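You operate a simulated robot arm through the tools that you are given. There is no shell and no other tool. Be economical: measure what you need, move in short steps, check, and stop when the job is done.

The job below is to be done with a simulated robot arm. You get a single attempt, and the scene is never put back.

JOB
Mash the avocado, then the banana; masher back, lid on the avocado only. Set down upright: small masher.

It is judged by the outcome, as a careful person would: the job done as asked, and still so three seconds after it is handed in. It fails if anything else is knocked over, pushed out of place, dropped, spilled or broken. Lids that push on must go on centred and level and be pressed home; caps that screw on are set level and turned clockwise until they are tight.

ROBOT AND FRAMES
A 7-joint arm with a two-finger parallel gripper, fixed in place. Base frame: the origin is at the foot of the arm, x ahead of it, y to its left, z up; the work surface is at about z = 0.962. Units: m, rad, N and s.
With the tool pointing down near the work surface it reaches from about 0.22 to 0.68 m from the base axis. Its first joint turns from -1.152 to 1.152 rad. Payload 2.4 kg.
The tool frame sits at the grasp point between the pads (the TCP): z along the fingers, y along the line on which they close. The tips reach 0.03 m beyond it. The gripper opens to 0.094 m. The fingers are 0.028 m wide and 0.01 m thick; the gripper's body (0.05 by 0.096 m) begins 0.055 m behind the TCP.
Orientation is that of the tool frame in the base frame, as a unit quaternion [x, y, z, w]. With the fingers straight down and closing along the base's y, the tool's x points along the base's -x, its y along +y and its z along -z.

CONTROLS
- The arm moves only by the tool jog_arm. Its arguments are lists of equal length, an entry for each row: "dp": the shift along the tool's x, y, z in units of 20 mm (1.0 is 20 mm), a list of three; "turn": the turn, a rotation vector about the tool's x, y, z in units of 5 degrees (1.0 is 5 degrees), a list of three; "jaw": the closure, from 0 (fully open) to 1 (shut). In form: {"dp": [[tx, ty, tz], ...], "turn": [[ax, ay, az], ...], "jaw": [jaw, ...]}. A call has 1 to 20 rows; each row shifts and turns the commanded pose from where the row before left it, along the tool's axes as they then stand. A call with a number of a shift or a turn outside -1 to 1 is refused whole. Rows are played at 5 a second. More than 0.05 m and 0.15 rad between two rows, or a gripper value outside its range, and nothing of the call is played. A pose out of reach is approached as far as the arm can. The call stops where the force on the tool passes 40 N (or 10 N more than at its start, if that is more) or the arm is blocked; 0.2 s more then pass. Each finger travels about 0.153 m/s and halts on what it meets, pressing with about 31 N; the grip force reading is that of the motor and also rises with nothing between the fingers. The clock runs only during rows and for 0.2 s after the last one: add rows that do not move to give the fingers time. The reply holds the time, the measured pose of the TCP, the force on the tool along the base axes, the opening and the grip force, in the units named above and with some noise, with the torque about the TCP (base axes, N m) and any sound that the robot's microphone picked up.
- Cameras (640 x 400 px; columns grow to the right, rows downward): "scene" is fixed at [0.0292, 0.4604, 1.4647]; the picture's right is [-0.85, -0.53, 0.00], its down [-0.20, 0.31, -0.93] and it looks along [0.49, -0.79, -0.37] (base axes); focal length 324 px, centre (320, 200). "wrist" rides on the gripper at [0.076, 0.014, -0.103] in the tool frame; the picture's right is [-0.18, 0.98, 0.00], its down [-0.75, -0.14, -0.64] and it looks along [-0.63, -0.12, 0.77] (tool axes); focal length 243 px, centre (320, 200). There is no depth. A picture from a camera that has moved, and an enlarged one, comes with that camera's place and axes in the base frame and with its lens.
- capture(camera): a new picture of that camera. It takes no simulated time.
- inspect(camera, box): a new picture of the part [left, top, right, bottom] of that camera's present view, enlarged. It takes no simulated time.
- finish_job(): hands the job in; it is judged then, once.

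Work in short steps. Places have to be worked out from the pictures, the camera data and where the tool is seen: move nearer, look again, correct. Check each grasp and each placing, and mend what went wrong. You have 120 turns and 84 pictures in all, those below and enlarged ones among them. Open the gripper and draw the arm clear of the work before you hand the job in, unless the task says otherwise; then end with one line.

The tools are called after ">>>" by a JSON object that holds its "op" and its "data". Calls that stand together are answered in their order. jog_arm: Moves the arm, as the interface text tells. Its arguments: {"type":"object","properties":{"dp":{"type":"array","items":{"type":"array","items":{"type":"number"}}},"turn":{"type":"array","items":{"type":"array","items":{"type":"number"}}},"jaw":{"type":"array","items":{"type":"number"}}},"required":["dp","turn","jaw"]} The other tools are called the same way: capture (camera) takes a picture; inspect (camera, box) takes an enlarged picture of a part of a camera's view; finish_job () hands the job in.

At the start:

```text
clock: 0.0
tcp_pos: [0.3736, -0.0991, 1.3463]
tool_rot: [-0.001, 1.0, 0.0, 0.001]
wrist_force: [1.2, 0.4, -0.1]
moment: [-0.05, 0.0, 0.0]
opening: 0.094
finger_force: 0.1
```

scene: 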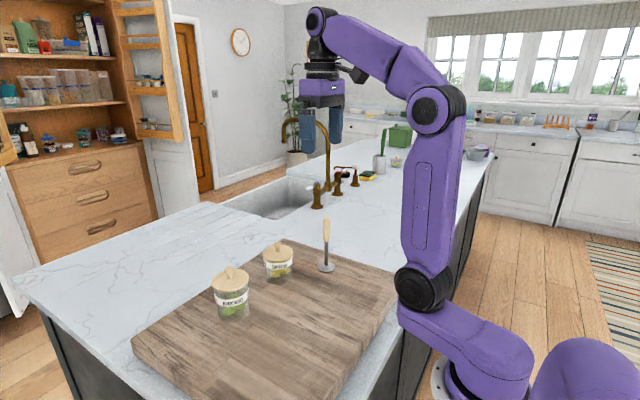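
wrist: 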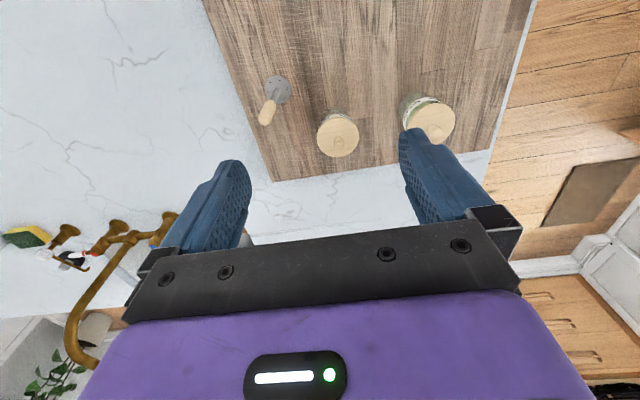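

I see two lidded jars and a standing masher on the board. I'll enlarge the scene to read labels.

>>> {"op": "inspect", "data": {"camera": "scene", "box": [190, 200, 350, 330]}}

>>> {"op": "inspect", "data": {"camera": "wrist", "box": [230, 50, 480, 190]}}

```text
3.08 times, centred on (270, 265) of scene
camera zoom: at [0.0292, 0.4604, 1.4647], right [-0.85, -0.53, 0.0], down [-0.2, 0.31, -0.93], along [0.49, -0.79, -0.37], focal length 996 px, centre (474, 0)
```

zoom: 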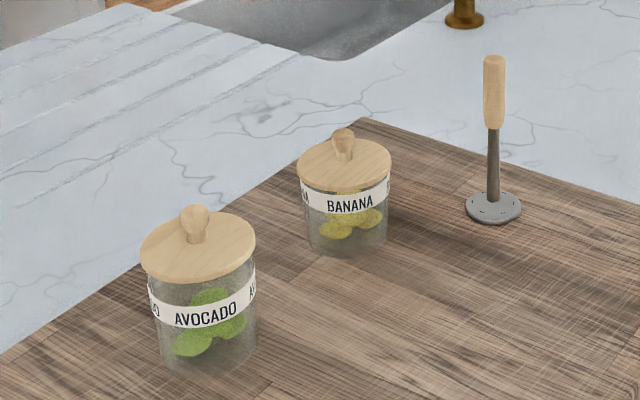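

```text
2.56 times, centred on (355, 120) of wrist
camera zoom: at [0.297, -0.0843, 1.4484], right [0.18, 0.98, 0.0], down [0.75, -0.14, 0.64], along [0.63, -0.12, -0.77], focal length 621 px, centre (230, 405)
```

zoom: 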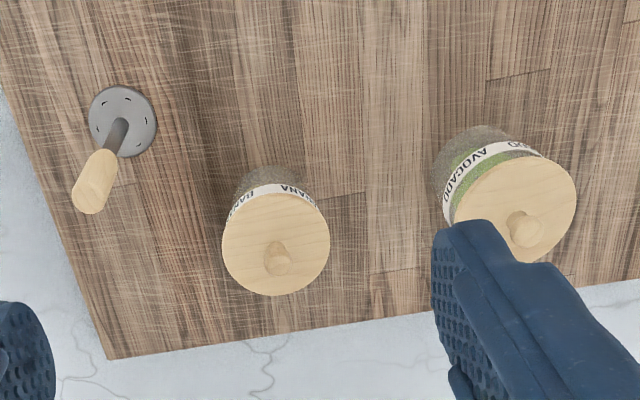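

Triangulating: masher at about (0.414,-0.19), handle z 1.046–1.109; avocado lid at about (0.491,0.073), top z≈1.05; banana lid at about (0.495,-0.089), top z≈1.035. I'll go above the avocado lid and check from there.

>>> {"op": "jog_arm", "data": {"dp": [[-0.587, 0.86, 0.8], [-0.587, 0.86, 0.8], [-0.587, 0.86, 0.8], [-0.587, 0.86, 0.8], [-0.587, 0.86, 0.8], [-0.587, 0.86, 0.8], [-0.587, 0.86, 0.8], [-0.587, 0.86, 0.8], [-0.587, 0.86, 0.8], [-0.587, 0.86, 0.8], [0, 0, 0], [0, 0, 0]], "turn": [[0, 0, 0], [0, 0, 0], [0, 0, 0], [0, 0, 0], [0, 0, 0], [0, 0, 0], [0, 0, 0], [0, 0, 0], [0, 0, 0], [0, 0, 0], [0, 0, 0], [0, 0, 0]], "jaw": [0, 0, 0, 0, 0, 0, 0, 0, 0, 0, 0.3, 0.4]}}

>>> {"op": "capture", "data": {"camera": "wrist"}}

>>> {"op": "capture", "data": {"camera": "scene"}}

```text
clock: 2.6
tcp_pos: [0.4906, 0.0717, 1.1878]
tool_rot: [0.0, 1.0, 0.0, 0.0]
wrist_force: [0.2, -0.8, 0.0]
moment: [-0.01, 0.01, 0.01]
opening: 0.0565
finger_force: 0.2
```

```text
79 pictures are left
camera wrist: at [0.414, 0.0881, 1.2894], right [0.18, 0.98, 0.0], down [0.75, -0.14, 0.64], along [0.63, -0.12, -0.77], focal length 243 px, centre (320, 200)
```

wrist: 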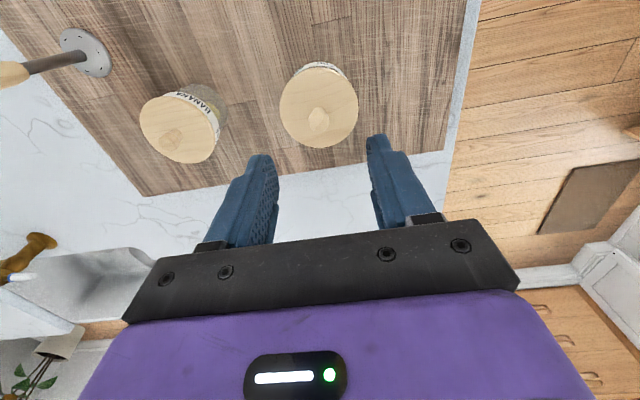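

```text
78 pictures are left
```

scene: 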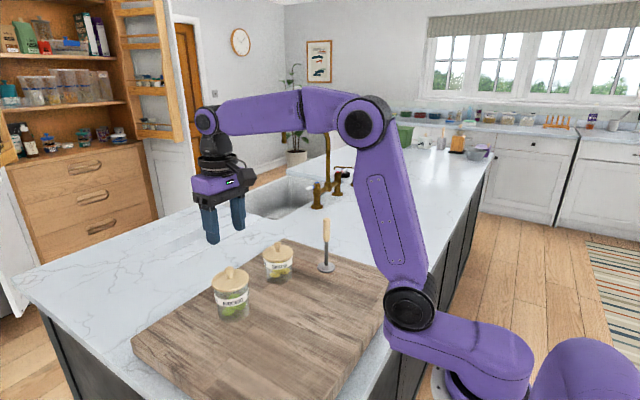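

The lid is nearly under the tool. I'll zoom in on the knob to refine its position and height.

>>> {"op": "inspect", "data": {"camera": "wrist", "box": [260, 50, 388, 160]}}

>>> {"op": "inspect", "data": {"camera": "scene", "box": [195, 255, 265, 325]}}

```text
3.64 times, centred on (324, 105) of wrist
camera zoom: at [0.414, 0.0881, 1.2894], right [0.18, 0.98, 0.0], down [0.75, -0.14, 0.64], along [0.63, -0.12, -0.77], focal length 882 px, centre (306, 546)
```

zoom: 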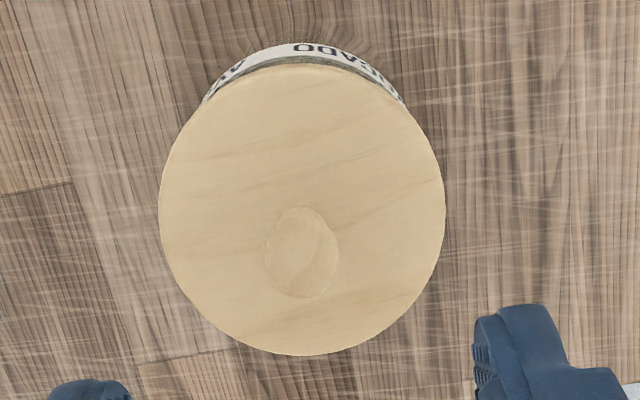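

```text
5.71 times, centred on (230, 290) of scene
camera zoom: at [0.0292, 0.4604, 1.4647], right [-0.85, -0.53, 0.0], down [-0.2, 0.31, -0.93], along [0.49, -0.79, -0.37], focal length 1850 px, centre (834, -314)
```

zoom: 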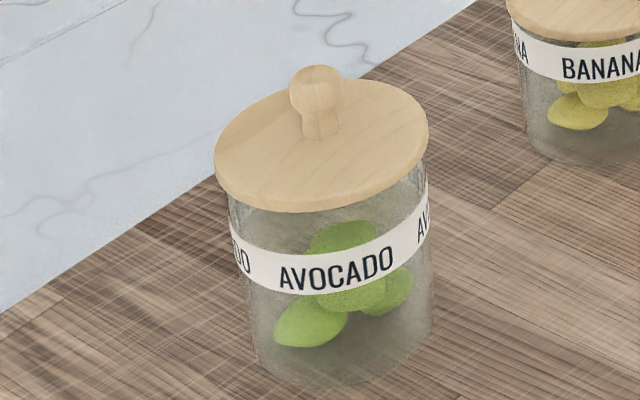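

Knob centre is about (0.4925,0.072), head z 1.066–1.088, lid top ≈1.055. I'll descend to TCP z 1.09 and close.

>>> {"op": "jog_arm", "data": {"dp": [[-0.1, 0, 0.8], [0, 0, 0.8], [0, 0, 0.8], [0, 0, 0.8], [0, 0, 0.8], [0, 0, 0.6], [0, 0, 0.25], [0, 0, 0], [0, 0, 0], [0, 0, 0], [0, 0, 0]], "turn": [[0, 0, 0], [0, 0, 0], [0, 0, 0], [0, 0, 0], [0, 0, 0], [0, 0, 0], [0, 0, 0], [0, 0, 0], [0, 0, 0], [0, 0, 0], [0, 0, 0]], "jaw": [0.4, 0.4, 0.4, 0.4, 0.4, 0.4, 0.4, 0.4, 1, 1, 1]}}

>>> {"op": "inspect", "data": {"camera": "scene", "box": [180, 180, 300, 330]}}

```text
clock: 5.0
tcp_pos: [0.4916, 0.0726, 1.0914]
tool_rot: [0.001, 1.0, -0.001, 0.0]
wrist_force: [-0.8, -0.7, 0.0]
moment: [-0.03, -0.03, -0.01]
opening: 0.0164
finger_force: 30.9
heard: snap
```

```text
2.67 times, centred on (240, 255) of scene
camera zoom: at [0.0292, 0.4604, 1.4647], right [-0.85, -0.53, 0.0], down [-0.2, 0.31, -0.93], along [0.49, -0.79, -0.37], focal length 864 px, centre (533, 53)
```

zoom: 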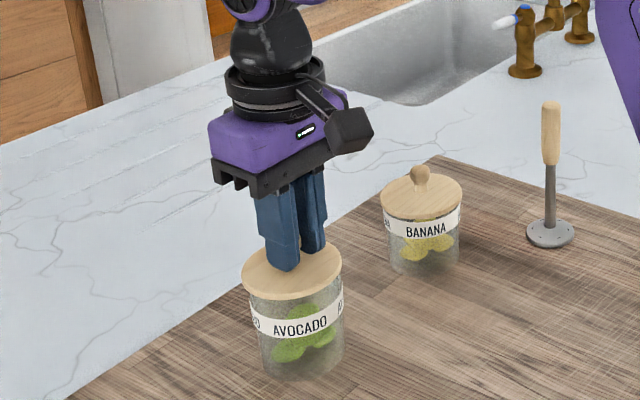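

The knob is gripped (opening 0.016; a snap was heard). I'll lift slowly and check whether only the lid comes.

>>> {"op": "jog_arm", "data": {"dp": [[0, 0, -0.1], [0, 0, -0.2], [0, 0, -0.3], [0, 0, -0.4], [0, 0, -0.4], [0, 0, 0]], "turn": [[0, 0, 0], [0, 0, 0], [0, 0, 0], [0, 0, 0], [0, 0, 0], [0, 0, 0]], "jaw": [1, 1, 1, 1, 1, 1]}}

>>> {"op": "inspect", "data": {"camera": "scene", "box": [180, 180, 300, 330]}}

```text
clock: 6.4
tcp_pos: [0.4918, 0.0731, 1.1172]
tool_rot: [0.0, 1.0, 0.0, 0.001]
wrist_force: [-0.1, 0.5, 0.3]
moment: [-0.02, -0.03, 0.01]
opening: 0.0161
finger_force: 31.3
```

```text
2.67 times, centred on (240, 255) of scene
camera zoom: at [0.0292, 0.4604, 1.4647], right [-0.85, -0.53, 0.0], down [-0.2, 0.31, -0.93], along [0.49, -0.79, -0.37], focal length 864 px, centre (533, 53)
```

zoom: 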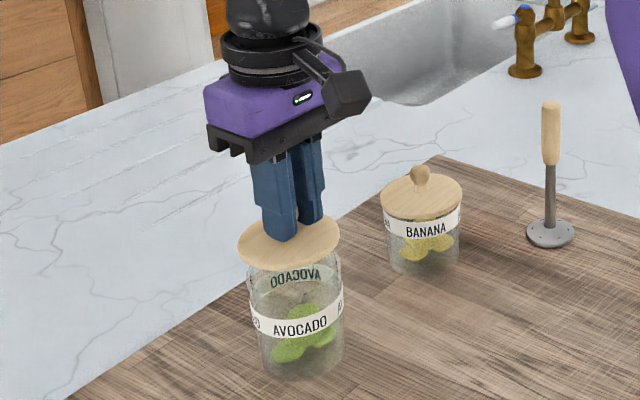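

The lid came off cleanly. I'll raise it, carry to about (0.37,0.13), and lower.

>>> {"op": "jog_arm", "data": {"dp": [[0, 0, -0.8], [0, 0, -0.8], [0.88, 0.4, 0], [0.88, 0.4, 0], [0.88, 0.4, 0], [0.88, 0.4, 0], [0.88, 0.4, 0], [0.88, 0.4, 0], [0.88, 0.45, 0], [0, 0, 0.9], [0, 0, 0.9], [0, 0, 0.9], [0, 0, 0.9], [0, 0, 0.9], [0, 0, 0.9], [0, 0, 0]], "turn": [[0, 0, 0], [0, 0, 0], [0, 0, 0], [0, 0, 0], [0, 0, 0], [0, 0, 0], [0, 0, 0], [0, 0, 0], [0, 0, 0], [0, 0, 0], [0, 0, 0], [0, 0, 0], [0, 0, 0], [0, 0, 0], [0, 0, 0], [0, 0, 0]], "jaw": [1, 1, 1, 1, 1, 1, 1, 1, 1, 1, 1, 1, 1, 1, 1, 1]}}

>>> {"op": "inspect", "data": {"camera": "scene", "box": [130, 200, 330, 360]}}

```text
clock: 9.8
tcp_pos: [0.3701, 0.1289, 1.0407]
tool_rot: [0.0, 1.0, 0.0, 0.0]
wrist_force: [0.7, 0.0, -0.7]
moment: [-0.01, 0.0, 0.0]
opening: 0.0161
finger_force: 30.6
```

```text
2.50 times, centred on (230, 280) of scene
camera zoom: at [0.0292, 0.4604, 1.4647], right [-0.85, -0.53, 0.0], down [-0.2, 0.31, -0.93], along [0.49, -0.79, -0.37], focal length 810 px, centre (545, 0)
```

zoom: 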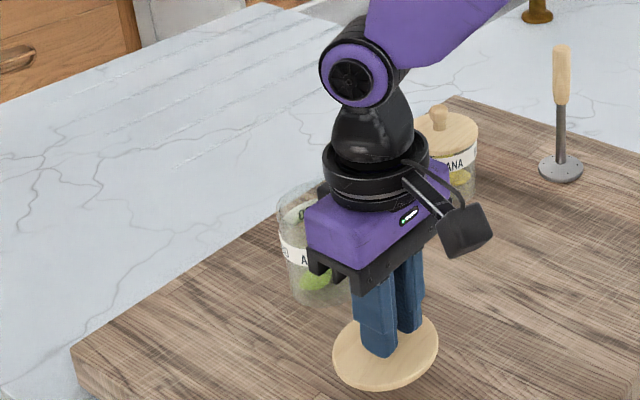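

Now I lower in fine steps until contact shows in the force.

>>> {"op": "jog_arm", "data": {"dp": [[0, 0, 0.25], [0, 0, 0.25], [0, 0, 0.25], [0, 0, 0.15], [0, 0, 0]], "turn": [[0, 0, 0], [0, 0, 0], [0, 0, 0], [0, 0, 0], [0, 0, 0]], "jaw": [1, 1, 1, 1, 1]}}

```text
clock: 11.0
tcp_pos: [0.3703, 0.1295, 1.0235]
tool_rot: [0.0, 1.0, 0.0, 0.0]
wrist_force: [-0.7, -0.4, -1.0]
moment: [0.01, 0.03, 0.03]
opening: 0.0161
finger_force: 31.0
```

>>> {"op": "jog_arm", "data": {"dp": [[0, 0, 0.15], [0, 0, 0.15], [0, 0, 0.15], [0, 0, 0]], "turn": [[0, 0, 0], [0, 0, 0], [0, 0, 0], [0, 0, 0]], "jaw": [1, 1, 1, 1]}}

>>> {"op": "inspect", "data": {"camera": "scene", "box": [200, 260, 330, 360]}}

```text
clock: 12.0
tcp_pos: [0.3691, 0.1283, 1.0145]
tool_rot: [0.0, 1.0, 0.0, 0.0]
wrist_force: [-0.3, 0.1, 0.4]
moment: [-0.02, 0.01, -0.02]
opening: 0.0161
finger_force: 31.3
```

```text
4.00 times, centred on (265, 310) of scene
camera zoom: at [0.0292, 0.4604, 1.4647], right [-0.85, -0.53, 0.0], down [-0.2, 0.31, -0.93], along [0.49, -0.79, -0.37], focal length 1295 px, centre (540, -240)
```

zoom: 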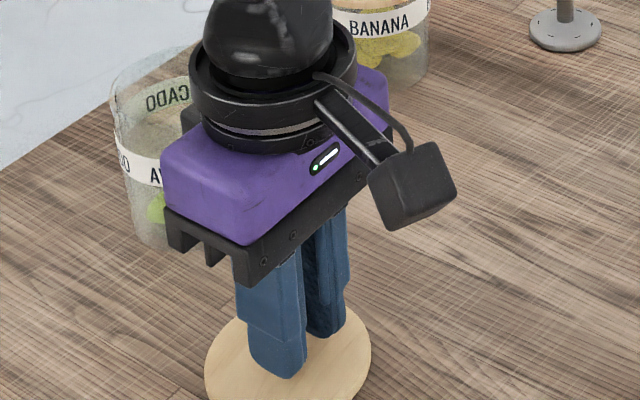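

Still no contact; continuing down.

>>> {"op": "jog_arm", "data": {"dp": [[0, 0, 0.1], [0, 0, 0.1], [0, 0, 0.1], [0, 0, 0]], "turn": [[0, 0, 0], [0, 0, 0], [0, 0, 0], [0, 0, 0]], "jaw": [1, 1, 1, 1]}}

```text
clock: 13.0
tcp_pos: [0.3691, 0.1291, 1.009]
tool_rot: [0.0, 1.0, 0.001, 0.001]
wrist_force: [-5.4, -0.7, 30.8]
moment: [-0.2, -0.08, -0.08]
opening: 0.0161
finger_force: 31.2
```

Contact (30 N). Back off slightly, open and rise.

>>> {"op": "jog_arm", "data": {"dp": [[0, 0, -0.09], [0, 0, 0], [0, 0, 0], [0, 0, 0], [0, 0, -0.5], [0, 0, -0.9], [0, 0, -0.9], [0, 0, -0.9], [0, 0, -0.9], [0, 0, -0.9], [0, 0, 0]], "turn": [[0, 0, 0], [0, 0, 0], [0, 0, 0], [0, 0, 0], [0, 0, 0], [0, 0, 0], [0, 0, 0], [0, 0, 0], [0, 0, 0], [0, 0, 0], [0, 0, 0]], "jaw": [1, 1, 0.4, 0.4, 0.4, 0.4, 0.4, 0.4, 0.4, 0.4, 0.4]}}

>>> {"op": "capture", "data": {"camera": "wrist"}}

>>> {"op": "inspect", "data": {"camera": "scene", "box": [180, 220, 340, 360]}}

```text
clock: 15.4
tcp_pos: [0.3706, 0.1308, 1.1098]
tool_rot: [0.0, 1.0, 0.001, 0.001]
wrist_force: [-0.2, -0.2, -0.4]
moment: [0.02, 0.0, -0.03]
opening: 0.0561
finger_force: 0.0
```

```text
71 pictures are left
camera wrist: at [0.2937, 0.1451, 1.2127], right [0.18, 0.98, 0.0], down [0.75, -0.14, 0.64], along [0.63, -0.12, -0.77], focal length 243 px, centre (320, 200)
```

wrist: 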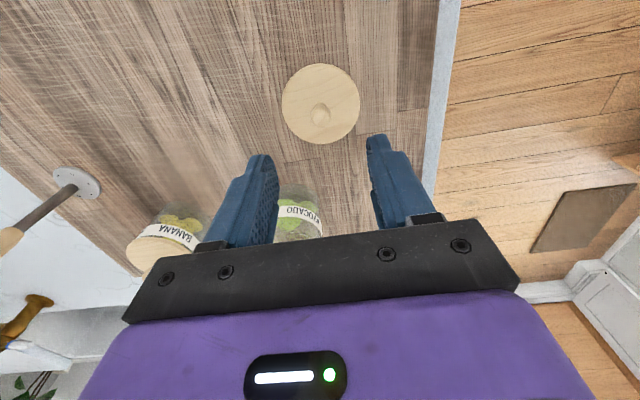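

```text
2.86 times, centred on (260, 290) of scene
camera zoom: at [0.0292, 0.4604, 1.4647], right [-0.85, -0.53, 0.0], down [-0.2, 0.31, -0.93], along [0.49, -0.79, -0.37], focal length 925 px, centre (491, -57)
```

zoom: 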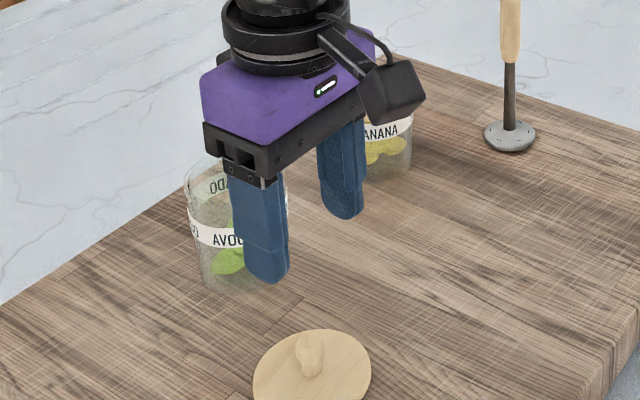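

Lid lies flat at (0.371,0.130). Next: over the banana lid and check.

>>> {"op": "jog_arm", "data": {"dp": [[0, 0, -0.8], [0, 0, -0.9], [-0.518, -0.917, 0], [-0.518, -0.917, 0], [-0.518, -0.917, 0], [-0.518, -0.917, 0], [-0.518, -0.917, 0], [-0.518, -0.917, 0], [-0.518, -0.917, 0], [-0.518, -0.917, 0], [-0.518, -0.917, 0], [-0.518, -0.917, 0], [-0.518, -0.917, 0], [-0.518, -0.917, 0], [0, 0, 0], [0, 0, 0]], "turn": [[0, 0, 0], [0, 0, 0], [0, 0, 0], [0, 0, 0], [0, 0, 0], [0, 0, 0], [0, 0, 0], [0, 0, 0], [0, 0, 0], [0, 0, 0], [0, 0, 0], [0, 0, 0], [0, 0, 0], [0, 0, 0], [0, 0, 0], [0, 0, 0]], "jaw": [0.4, 0.4, 0.4, 0.4, 0.4, 0.4, 0.4, 0.4, 0.4, 0.4, 0.4, 0.4, 0.4, 0.4, 0.4, 0.4]}}

>>> {"op": "capture", "data": {"camera": "wrist"}}

>>> {"op": "inspect", "data": {"camera": "scene", "box": [240, 220, 320, 290]}}

```text
clock: 18.8
tcp_pos: [0.4951, -0.0896, 1.1435]
tool_rot: [0.0, 1.0, 0.001, 0.0]
wrist_force: [0.3, 0.4, -0.2]
moment: [-0.02, 0.01, 0.0]
opening: 0.0565
finger_force: 0.1
```

```text
69 pictures are left
camera wrist: at [0.4175, -0.0752, 1.2463], right [0.18, 0.98, 0.0], down [0.75, -0.14, 0.64], along [0.63, -0.12, -0.77], focal length 243 px, centre (320, 200)
```

wrist: 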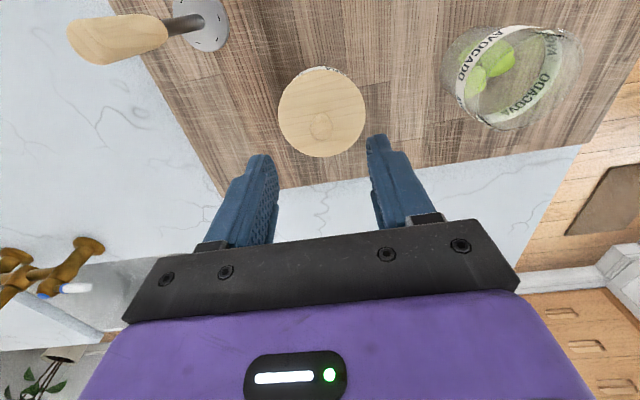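

```text
5.71 times, centred on (280, 255) of scene
camera zoom: at [0.0292, 0.4604, 1.4647], right [-0.85, -0.53, 0.0], down [-0.2, 0.31, -0.93], along [0.49, -0.79, -0.37], focal length 1850 px, centre (549, -114)
```

zoom: 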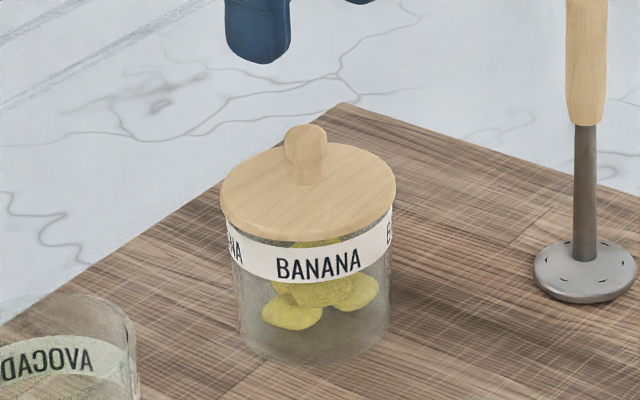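

Refined banana knob: (0.492,-0.0885), lid top ≈1.0375. Descend to TCP z≈1.073 and close.

>>> {"op": "jog_arm", "data": {"dp": [[0.14, 0.06, 0.8], [0, 0, 0.8], [0, 0, 0.8], [0, 0, 0.7], [0, 0, 0.4], [0, 0, 0], [0, 0, 0], [0, 0, 0], [0, 0, 0]], "turn": [[0, 0, 0], [0, 0, 0], [0, 0, 0], [0, 0, 0], [0, 0, 0], [0, 0, 0], [0, 0, 0], [0, 0, 0], [0, 0, 0]], "jaw": [0.4, 0.4, 0.4, 0.4, 0.4, 0.4, 1, 1, 1]}}

>>> {"op": "inspect", "data": {"camera": "scene", "box": [240, 200, 340, 290]}}

```text
clock: 20.8
tcp_pos: [0.4921, -0.0889, 1.0746]
tool_rot: [-0.001, 1.0, 0.0, 0.0]
wrist_force: [0.1, -1.1, 0.1]
moment: [-0.02, -0.03, 0.0]
opening: 0.0161
finger_force: 30.8
heard: snap
```

```text
4.44 times, centred on (290, 245) of scene
camera zoom: at [0.0292, 0.4604, 1.4647], right [-0.85, -0.53, 0.0], down [-0.2, 0.31, -0.93], along [0.49, -0.79, -0.37], focal length 1439 px, centre (453, 0)
```

zoom: 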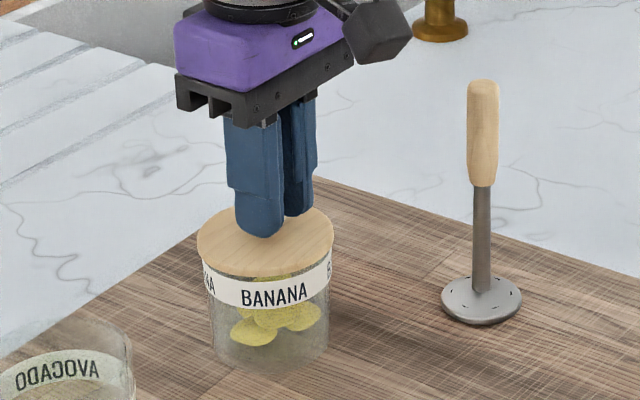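

Gripped. Lift off and carry to about (0.36,-0.03).

>>> {"op": "jog_arm", "data": {"dp": [[0, 0, -0.2], [0, 0, -0.4], [0, 0, -0.7], [0, 0, -0.8], [0, 0, -0.9], [0.825, 0.37, 0], [0.825, 0.37, 0], [0.825, 0.37, 0], [0.825, 0.37, 0], [0.825, 0.37, 0], [0.825, 0.37, 0], [0.825, 0.37, 0], [0.825, 0.37, 0], [0, 0, 0.9], [0, 0, 0.9], [0, 0, 0.9], [0, 0, 0.9], [0, 0, 0.9], [0, 0, 0]], "turn": [[0, 0, 0], [0, 0, 0], [0, 0, 0], [0, 0, 0], [0, 0, 0], [0, 0, 0], [0, 0, 0], [0, 0, 0], [0, 0, 0], [0, 0, 0], [0, 0, 0], [0, 0, 0], [0, 0, 0], [0, 0, 0], [0, 0, 0], [0, 0, 0], [0, 0, 0], [0, 0, 0], [0, 0, 0]], "jaw": [1, 1, 1, 1, 1, 1, 1, 1, 1, 1, 1, 1, 1, 1, 1, 1, 1, 1, 1]}}

>>> {"op": "inspect", "data": {"camera": "scene", "box": [200, 200, 360, 340]}}

```text
clock: 24.8
tcp_pos: [0.3592, -0.0288, 1.0427]
tool_rot: [0.0, 1.0, 0.0, 0.0]
wrist_force: [0.1, 0.7, 0.3]
moment: [-0.01, 0.01, 0.01]
opening: 0.016
finger_force: 31.5
```

```text
2.86 times, centred on (280, 270) of scene
camera zoom: at [0.0292, 0.4604, 1.4647], right [-0.85, -0.53, 0.0], down [-0.2, 0.31, -0.93], along [0.49, -0.79, -0.37], focal length 925 px, centre (434, 0)
```

zoom: 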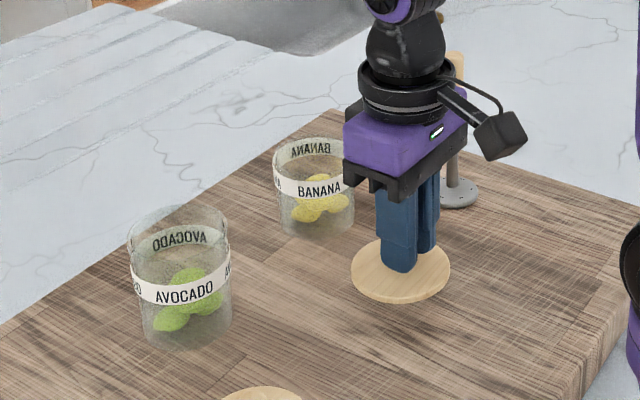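

Lid is off and level. Lowering: the touch is expected near TCP z≈1.01.

>>> {"op": "jog_arm", "data": {"dp": [[0, 0, 0.4], [0, 0, 0.4], [0, 0, 0.3], [0, 0, 0.2], [0, 0, 0.1], [0, 0, 0.1], [0, 0, 0]], "turn": [[0, 0, 0], [0, 0, 0], [0, 0, 0], [0, 0, 0], [0, 0, 0], [0, 0, 0], [0, 0, 0]], "jaw": [1, 1, 1, 1, 1, 1, 1]}}

```text
clock: 26.4
tcp_pos: [0.3594, -0.0301, 1.013]
tool_rot: [0.0, 1.0, 0.001, -0.001]
wrist_force: [-0.1, -1.2, -0.4]
moment: [-0.01, 0.02, -0.01]
opening: 0.0162
finger_force: 31.2
```

>>> {"op": "jog_arm", "data": {"dp": [[0, 0, 0.07], [0, 0, 0.07], [0, 0, 0.07], [0, 0, 0]], "turn": [[0, 0, 0], [0, 0, 0], [0, 0, 0], [0, 0, 0]], "jaw": [1, 1, 1, 1]}}

```text
clock: 27.4
tcp_pos: [0.3585, -0.0296, 1.0096]
tool_rot: [0.0, 1.0, 0.0, 0.0]
wrist_force: [-2.2, 0.6, 8.1]
moment: [-0.01, 0.0, 0.02]
opening: 0.0162
finger_force: 31.9
```

Contact at 8 N. Release, rise, and go above the masher.

>>> {"op": "jog_arm", "data": {"dp": [[0, 0, 0], [0, 0, 0], [0, 0, -0.4], [0, 0, -0.9], [0, 0, -0.95], [0, 0, -0.95], [0, 0, -0.95], [0, 0, -0.95], [0, 0, -0.95], [0, 0, -0.95], [0, 0, -0.95], [0, 0, -0.95], [-0.55, -0.9, 0], [-0.55, -0.9, 0], [-0.55, -0.9, 0], [-0.55, -0.9, 0], [-0.55, -0.9, 0], [0, -0.9, 0], [0, -0.9, 0], [0, -0.9, 0]], "turn": [[0, 0, 0], [0, 0, 0], [0, 0, 0], [0, 0, 0], [0, 0, 0], [0, 0, 0], [0, 0, 0], [0, 0, 0], [0, 0, 0], [0, 0, 0], [0, 0, 0], [0, 0, 0], [0, 0, 0], [0, 0, 0], [0, 0, 0], [0, 0, 0], [0, 0, 0], [0, 0, 0], [0, 0, 0], [0, 0, 0]], "jaw": [0.4, 0.4, 0.4, 0.4, 0.4, 0.4, 0.4, 0.4, 0.4, 0.4, 0.4, 0.4, 0.4, 0.4, 0.4, 0.4, 0.4, 0.4, 0.4, 0.4]}}

>>> {"op": "capture", "data": {"camera": "wrist"}}

>>> {"op": "capture", "data": {"camera": "scene"}}

>>> {"op": "inspect", "data": {"camera": "scene", "box": [290, 205, 370, 280]}}

```text
clock: 31.6
tcp_pos: [0.4148, -0.1741, 1.1856]
tool_rot: [-0.001, 1.0, 0.0, 0.0]
wrist_force: [-0.5, 0.0, -0.5]
moment: [-0.01, 0.0, -0.02]
opening: 0.0562
finger_force: 0.0
```

```text
65 pictures are left
camera wrist: at [0.3378, -0.1592, 1.2889], right [0.18, 0.98, 0.0], down [0.75, -0.14, 0.64], along [0.63, -0.12, -0.77], focal length 243 px, centre (320, 200)
```

wrist: 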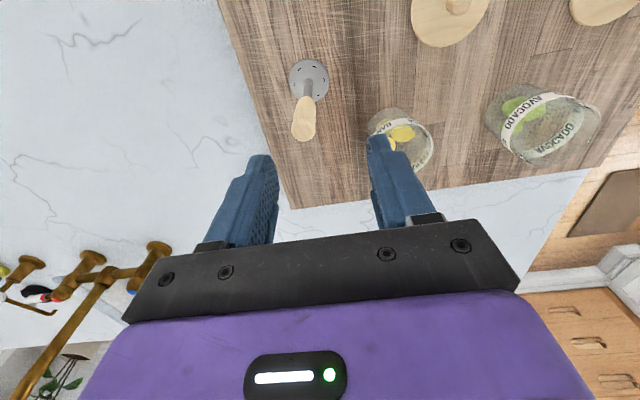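

```text
64 pictures are left
```

scene: 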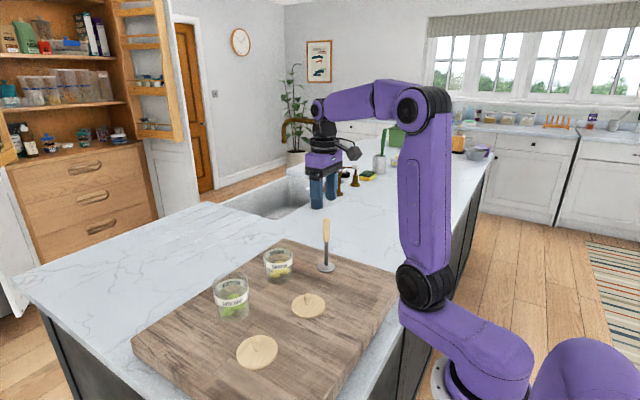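

```text
5.33 times, centred on (330, 242) of scene
camera zoom: at [0.0292, 0.4604, 1.4647], right [-0.85, -0.53, 0.0], down [-0.2, 0.31, -0.93], along [0.49, -0.79, -0.37], focal length 1727 px, centre (267, -27)
```

zoom: 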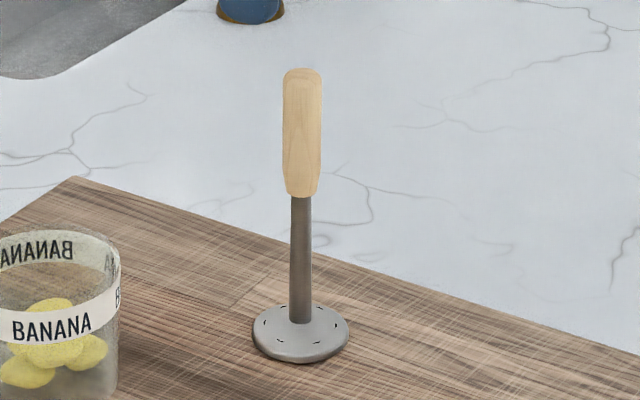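

Masher axis at about (0.414,-0.188). Lower to TCP z≈1.088 around the handle and grip.

>>> {"op": "jog_arm", "data": {"dp": [[0.02, -0.7, 0], [0, 0, 0.8], [0, 0, 0.8], [0, 0, 0.8], [0, 0, 0.8], [0, 0, 0.8], [0, 0, 0.8], [0, 0, 0.1], [0, 0, 0]], "turn": [[0, 0, 0], [0, 0, 0], [0, 0, 0], [0, 0, 0], [0, 0, 0], [0, 0, 0], [0, 0, 0], [0, 0, 0], [0, 0, 0]], "jaw": [0.4, 0.4, 0.4, 0.4, 0.4, 0.4, 0.4, 0.4, 0.4]}}

>>> {"op": "capture", "data": {"camera": "wrist"}}

>>> {"op": "inspect", "data": {"camera": "scene", "box": [280, 180, 380, 280]}}

```text
clock: 33.6
tcp_pos: [0.4147, -0.1882, 1.0903]
tool_rot: [0.0, 1.0, 0.0, 0.0]
wrist_force: [0.0, 0.8, 0.9]
moment: [0.01, 0.0, 0.01]
opening: 0.0564
finger_force: 0.1
```

```text
62 pictures are left
camera wrist: at [0.3377, -0.1728, 1.1916], right [0.18, 0.98, 0.0], down [0.75, -0.14, 0.64], along [0.63, -0.12, -0.77], focal length 243 px, centre (320, 200)
```

wrist: 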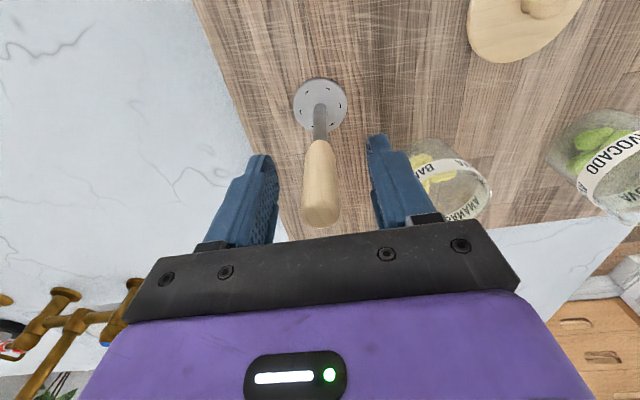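

```text
4.00 times, centred on (330, 230) of scene
camera zoom: at [0.0292, 0.4604, 1.4647], right [-0.85, -0.53, 0.0], down [-0.2, 0.31, -0.93], along [0.49, -0.79, -0.37], focal length 1295 px, centre (280, 80)
```

zoom: 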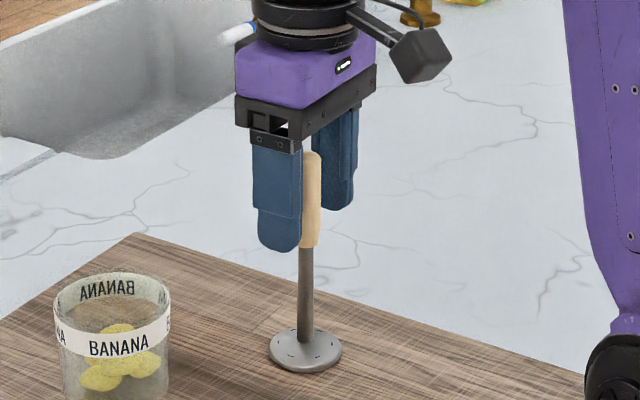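

Handle is between the fingers. Nudge to (0.413,-0.187) and close.

>>> {"op": "jog_arm", "data": {"dp": [[0.09, 0.06, 0], [0, 0, 0], [0, 0, 0], [0, 0, 0], [0, 0, 0]], "turn": [[0, 0, 0], [0, 0, 0], [0, 0, 0], [0, 0, 0], [0, 0, 0]], "jaw": [0.4, 0.6, 0.8, 1, 1]}}

>>> {"op": "inspect", "data": {"camera": "scene", "box": [280, 180, 380, 280]}}

```text
clock: 34.8
tcp_pos: [0.4127, -0.1868, 1.0896]
tool_rot: [0.0, 1.0, 0.0, 0.001]
wrist_force: [-0.4, -0.6, 1.2]
moment: [-0.09, 0.01, -0.07]
opening: 0.0182
finger_force: 30.6
```

```text
4.00 times, centred on (330, 230) of scene
camera zoom: at [0.0292, 0.4604, 1.4647], right [-0.85, -0.53, 0.0], down [-0.2, 0.31, -0.93], along [0.49, -0.79, -0.37], focal length 1295 px, centre (280, 80)
```

zoom: 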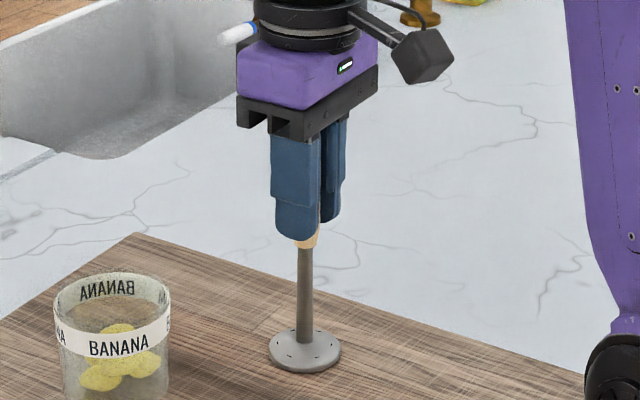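

Gripped (0.018). Lift to z≈1.23, then travel over the avocado jar.

>>> {"op": "jog_arm", "data": {"dp": [[0, 0, -0.3], [0, 0, -0.7], [0, 0, -1], [0, 0, -1], [0, 0, -1], [0, 0, -1], [0, 0, -1], [0, 0, -1], [0, 0, 0]], "turn": [[0, 0, 0], [0, 0, 0], [0, 0, 0], [0, 0, 0], [0, 0, 0], [0, 0, 0], [0, 0, 0], [0, 0, 0], [0, 0, 0]], "jaw": [1, 1, 1, 1, 1, 1, 1, 1, 1]}}

>>> {"op": "jog_arm", "data": {"dp": [[-0.265, 0.863, 0], [-0.265, 0.863, 0], [-0.265, 0.863, 0], [-0.265, 0.863, 0], [-0.265, 0.863, 0], [-0.265, 0.863, 0], [-0.265, 0.863, 0], [-0.265, 0.863, 0], [-0.265, 0.863, 0], [-0.265, 0.863, 0], [-0.265, 0.863, 0], [-0.265, 0.863, 0], [-0.265, 0.863, 0], [-0.265, 0.863, 0], [-0.265, 0.863, 0], [0, 0, 0]], "turn": [[0, 0, 0], [0, 0, 0], [0, 0, 0], [0, 0, 0], [0, 0, 0], [0, 0, 0], [0, 0, 0], [0, 0, 0], [0, 0, 0], [0, 0, 0], [0, 0, 0], [0, 0, 0], [0, 0, 0], [0, 0, 0], [0, 0, 0], [0, 0, 0]], "jaw": [1, 1, 1, 1, 1, 1, 1, 1, 1, 1, 1, 1, 1, 1, 1, 1]}}

>>> {"op": "capture", "data": {"camera": "wrist"}}

>>> {"op": "inspect", "data": {"camera": "scene", "box": [180, 190, 300, 330]}}

```text
clock: 36.8
tcp_pos: [0.413, -0.1873, 1.2293]
tool_rot: [0.0, 1.0, 0.0, 0.0]
wrist_force: [-0.1, 0.7, -1.0]
moment: [0.08, -0.03, 0.03]
opening: 0.0183
finger_force: 30.8
```

```text
clock: 40.2
tcp_pos: [0.4923, 0.073, 1.2289]
tool_rot: [0.0, 1.0, 0.0, 0.0]
wrist_force: [0.0, 0.5, -1.5]
moment: [-0.15, -0.01, -0.05]
opening: 0.0178
finger_force: 31.1
```

```text
59 pictures are left
camera wrist: at [0.4156, 0.0889, 1.3316], right [0.18, 0.98, 0.0], down [0.75, -0.14, 0.64], along [0.63, -0.12, -0.77], focal length 243 px, centre (320, 200)
```

wrist: 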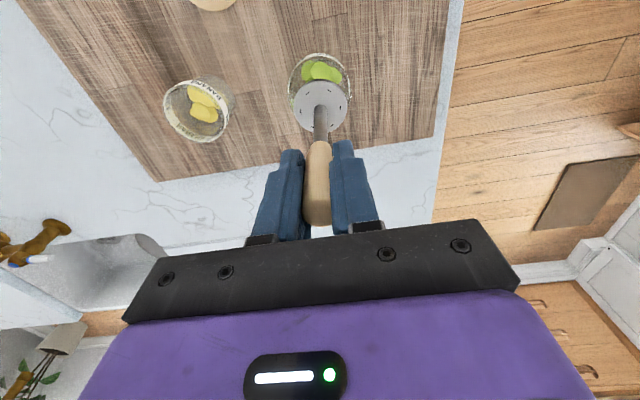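

```text
2.86 times, centred on (240, 260) of scene
camera zoom: at [0.0292, 0.4605, 1.4647], right [-0.85, -0.53, 0.0], down [-0.2, 0.31, -0.93], along [0.49, -0.79, -0.37], focal length 925 px, centre (549, 29)
```

zoom: 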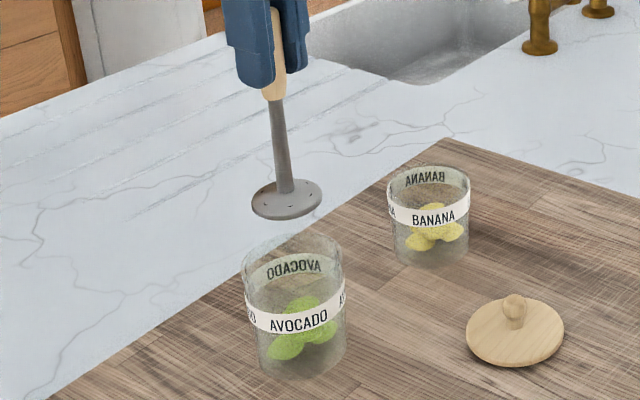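

Disc is centred over the jar rim (0.492,0.0725), slack ≈9 mm. Lower the disc into the jar to just above the fruit.

>>> {"op": "jog_arm", "data": {"dp": [[0, 0, 0.8], [0, 0, 0.8], [0, 0, 0.8], [0, 0, 0.8], [0, 0, 0.8], [0, 0, 0.4], [0, 0, 0]], "turn": [[0, 0, 0], [0, 0, 0], [0, 0, 0], [0, 0, 0], [0, 0, 0], [0, 0, 0], [0, 0, 0]], "jaw": [1, 1, 1, 1, 1, 1, 1]}}

>>> {"op": "inspect", "data": {"camera": "scene", "box": [180, 210, 280, 330]}}

```text
clock: 41.8
tcp_pos: [0.4916, 0.073, 1.1426]
tool_rot: [0.0, 1.0, -0.001, 0.0]
wrist_force: [1.4, -0.9, -0.4]
moment: [0.08, -0.13, -0.01]
opening: 0.0176
finger_force: 31.5
```

```text
3.33 times, centred on (230, 270) of scene
camera zoom: at [0.0293, 0.4604, 1.4647], right [-0.85, -0.53, 0.0], down [-0.2, 0.31, -0.93], along [0.49, -0.79, -0.37], focal length 1079 px, centre (620, -33)
```

zoom: 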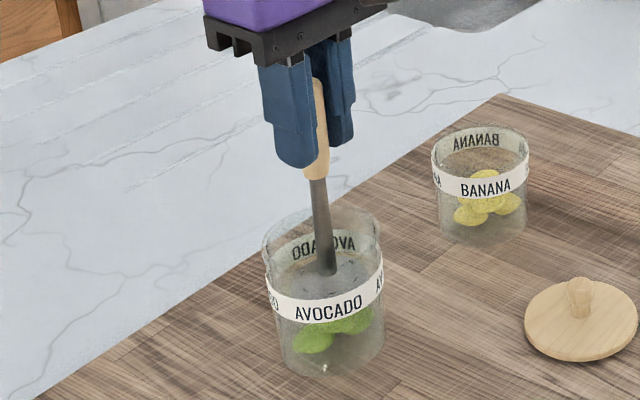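

Disc is inside the jar. Now press down steadily.

>>> {"op": "jog_arm", "data": {"dp": [[0, 0, 0.4], [0, 0, 0.4], [0, 0, 0.4], [0, 0, 0.3], [0, 0, 0.3], [0, 0, 0]], "turn": [[0, 0, 0], [0, 0, 0], [0, 0, 0], [0, 0, 0], [0, 0, 0], [0, 0, 0]], "jaw": [1, 1, 1, 1, 1, 1]}}

>>> {"op": "inspect", "data": {"camera": "scene", "box": [180, 210, 280, 330]}}

```text
clock: 42.7
tcp_pos: [0.4917, 0.0727, 1.1221]
tool_rot: [0.0, 1.0, 0.001, 0.006]
wrist_force: [-1.0, -0.7, 2.5]
moment: [0.26, 0.11, -0.02]
opening: 0.0173
finger_force: 31.3
stopped in row 4: the force on the tool passed its limit at 47 N (the readings are from after the stop); the commanded pose is now the measured one
```

```text
3.33 times, centred on (230, 270) of scene
camera zoom: at [0.0291, 0.4604, 1.4647], right [-0.85, -0.53, 0.0], down [-0.2, 0.31, -0.93], along [0.49, -0.79, -0.37], focal length 1079 px, centre (620, -33)
```

zoom: 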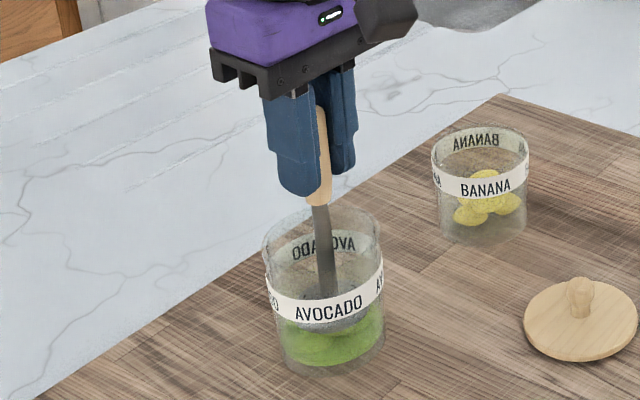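

The fruit seems to have turned to pulp. I'll raise 1 cm and press once more more slowly to be sure.

>>> {"op": "jog_arm", "data": {"dp": [[0, 0, -0.5], [0, 0, 0], [0, 0, 0.2], [0, 0, 0.2], [0, 0, 0.15], [0, 0, 0.1], [0, 0, 0.1], [0, 0, 0.1], [0, 0, 0]], "turn": [[0, 0, 0], [0, 0, 0], [0, 0, 0], [0, 0, 0], [0, 0, 0], [0, 0, 0], [0, 0, 0], [0, 0, 0], [0, 0, 0]], "jaw": [1, 1, 1, 1, 1, 1, 1, 1, 1]}}

>>> {"op": "inspect", "data": {"camera": "scene", "box": [190, 230, 270, 330]}}

```text
clock: 44.7
tcp_pos: [0.4931, 0.0734, 1.1166]
tool_rot: [0.0, 1.0, 0.002, 0.009]
wrist_force: [-2.5, 2.2, 36.6]
moment: [0.11, 0.28, 0.02]
opening: 0.0181
finger_force: 31.4
```

```text
4.00 times, centred on (230, 280) of scene
camera zoom: at [0.0285, 0.4604, 1.4647], right [-0.85, -0.53, 0.0], down [-0.2, 0.31, -0.93], along [0.49, -0.79, -0.37], focal length 1295 px, centre (680, -120)
```

zoom: 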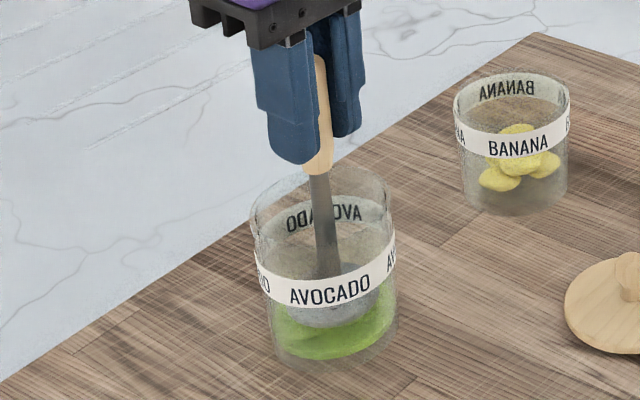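

Pressing at 37 N on flat pulp. Raise out of the jar and look inside.

>>> {"op": "jog_arm", "data": {"dp": [[0, 0, -0.3], [0, 0, -0.8], [0, 0, -0.9], [0, 0, -0.9], [0, 0, -0.9], [0, 0, -0.9], [0, 0, -0.9], [0, 0, 0]], "turn": [[0, 0, 0], [0, 0, 0], [0, 0, 0], [0, 0, 0], [0, 0, 0], [0, 0, 0], [0, 0, 0], [0, 0, 0]], "jaw": [1, 1, 1, 1, 1, 1, 1, 1]}}

>>> {"op": "inspect", "data": {"camera": "scene", "box": [180, 190, 300, 330]}}

>>> {"op": "capture", "data": {"camera": "wrist"}}

```text
clock: 46.5
tcp_pos: [0.4918, 0.0749, 1.227]
tool_rot: [0.0, 1.0, 0.001, 0.005]
wrist_force: [-0.2, -0.1, -1.9]
moment: [0.01, -0.02, 0.0]
opening: 0.018
finger_force: 30.7
```

```text
2.86 times, centred on (240, 260) of scene
camera zoom: at [0.0292, 0.4604, 1.4647], right [-0.85, -0.53, 0.0], down [-0.2, 0.31, -0.93], along [0.49, -0.79, -0.37], focal length 925 px, centre (549, 29)
```

zoom: 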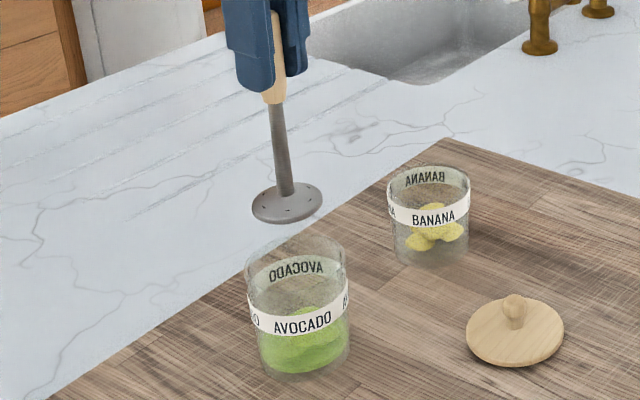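

```text
53 pictures are left
camera wrist: at [0.4137, 0.0895, 1.3286], right [0.18, 0.98, 0.0], down [0.75, -0.14, 0.65], along [0.64, -0.12, -0.76], focal length 243 px, centre (320, 200)
```

wrist: 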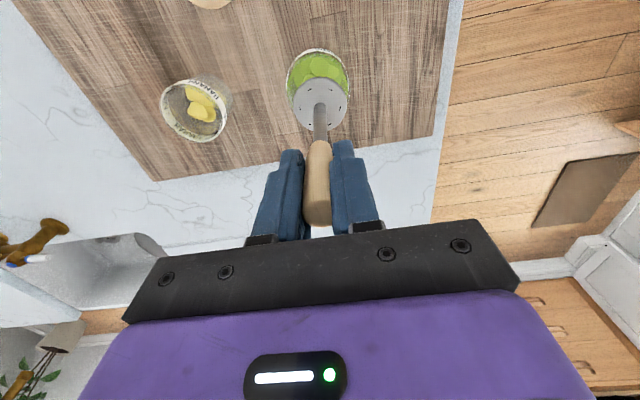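

Let me inspect the pulp close up.

>>> {"op": "inspect", "data": {"camera": "scene", "box": [205, 265, 255, 325]}}

>>> {"op": "inspect", "data": {"camera": "wrist", "box": [270, 30, 370, 130]}}

```text
6.67 times, centred on (230, 295) of scene
camera zoom: at [0.0292, 0.4604, 1.4647], right [-0.85, -0.53, 0.0], down [-0.2, 0.31, -0.93], along [0.49, -0.79, -0.37], focal length 2159 px, centre (920, -433)
```

zoom: 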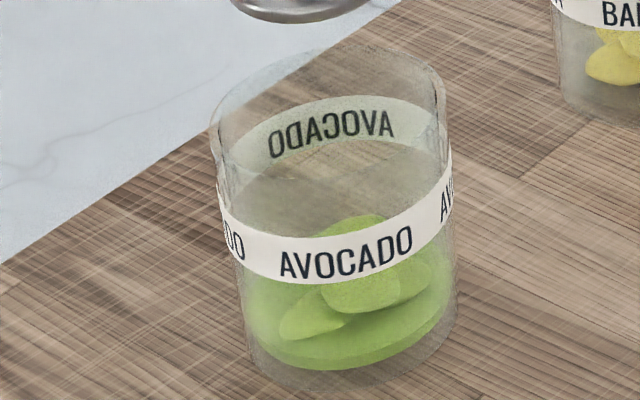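

```text
4.00 times, centred on (320, 80) of wrist
camera zoom: at [0.4137, 0.0895, 1.3286], right [0.18, 0.98, 0.0], down [0.75, -0.14, 0.65], along [0.64, -0.12, -0.76], focal length 970 px, centre (320, 680)
```

zoom: 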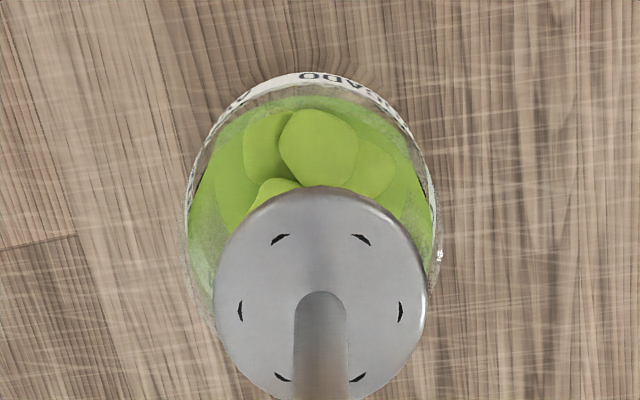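

Partly mashed – lumps remain. More strokes are needed: re-enter, correcting tilt slightly, then several up/down strokes.

>>> {"op": "jog_arm", "data": {"dp": [[0.05, -0.1, 0.5], [0, 0, 0.9], [0, 0, 0.9], [0, 0, 0.9], [0, 0, 0.9], [0, 0, 0.5], [0, 0, 0.3], [0, 0, 0.3], [0, 0, 0.15], [0, 0, 0.1], [0, 0, 0.1], [0, 0, 0]], "turn": [[0, 0.115, 0], [0, 0, 0], [0, 0, 0], [0, 0, 0], [0, 0, 0], [0, 0, 0], [0, 0, 0], [0, 0, 0], [0, 0, 0], [0, 0, 0], [0, 0, 0], [0, 0, 0]], "jaw": [1, 1, 1, 1, 1, 1, 1, 1, 1, 1, 1, 1]}}

```text
clock: 49.1
tcp_pos: [0.4913, 0.0706, 1.1152]
tool_rot: [0.0, 1.0, 0.001, 0.001]
wrist_force: [0.0, 0.1, 1.2]
moment: [-0.02, 0.02, 0.01]
opening: 0.0179
finger_force: 31.4
```

No load yet at 1.115; continue down.

>>> {"op": "jog_arm", "data": {"dp": [[0, 0, 0.1], [0, 0, 0.1], [0, 0, 0.1], [0, 0, 0.1], [0, 0, 0.1], [0, 0, 0.1], [0, 0, 0.1], [0, 0, 0]], "turn": [[0, 0, 0], [0, 0, 0], [0, 0, 0], [0, 0, 0], [0, 0, 0], [0, 0, 0], [0, 0, 0], [0, 0, 0]], "jaw": [1, 1, 1, 1, 1, 1, 1, 1]}}

>>> {"op": "inspect", "data": {"camera": "scene", "box": [190, 230, 270, 330]}}

```text
clock: 50.2
tcp_pos: [0.4901, 0.0706, 1.1113]
tool_rot: [-0.001, 1.0, 0.001, 0.004]
wrist_force: [-6.3, -1.3, 13.4]
moment: [-0.13, 0.38, -0.02]
opening: 0.018
finger_force: 31.1
stopped in row 5: the force on the tool passed its limit at 45 N (the readings are from after the stop); the commanded pose is now the measured one
```

```text
4.00 times, centred on (230, 280) of scene
camera zoom: at [0.0288, 0.4604, 1.4647], right [-0.85, -0.53, 0.0], down [-0.2, 0.31, -0.93], along [0.49, -0.79, -0.37], focal length 1295 px, centre (680, -120)
```

zoom: 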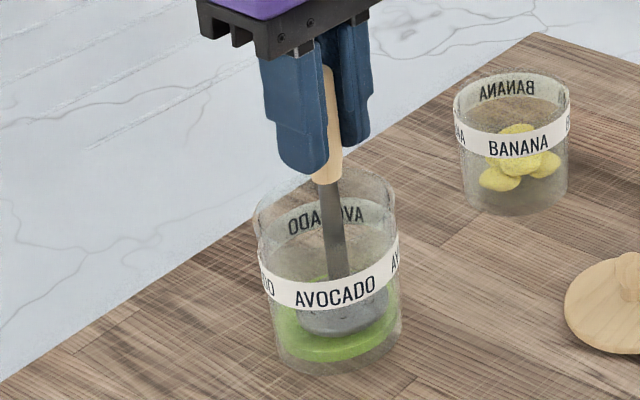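

Progress ~4 mm per stroke. Another stroke: up 2 cm, then down.

>>> {"op": "jog_arm", "data": {"dp": [[0, 0, -0.6], [0, 0, -0.6], [0, 0, 0], [0, 0, 0.6], [0, 0, 0.5], [0, 0, 0.15], [0, 0, 0.1], [0, 0, 0.1], [0, 0, 0.1], [0, 0, 0.1], [0, 0, 0]], "turn": [[0, 0, 0], [0, 0, 0], [0, 0, 0], [0, 0, 0], [0, 0, 0], [0, 0, 0], [0, 0, 0], [0, 0, 0], [0, 0, 0], [0, 0, 0], [0, 0, 0]], "jaw": [1, 1, 1, 1, 1, 1, 1, 1, 1, 1, 1]}}

```text
clock: 52.1
tcp_pos: [0.4898, 0.0707, 1.1093]
tool_rot: [-0.002, 1.0, 0.002, 0.007]
wrist_force: [-4.5, -0.7, 14.2]
moment: [-0.24, 0.43, -0.05]
opening: 0.0177
finger_force: 30.8
stopped in row 9: the force on the tool passed its limit at 44 N (the readings are from after the stop); the commanded pose is now the measured one
```

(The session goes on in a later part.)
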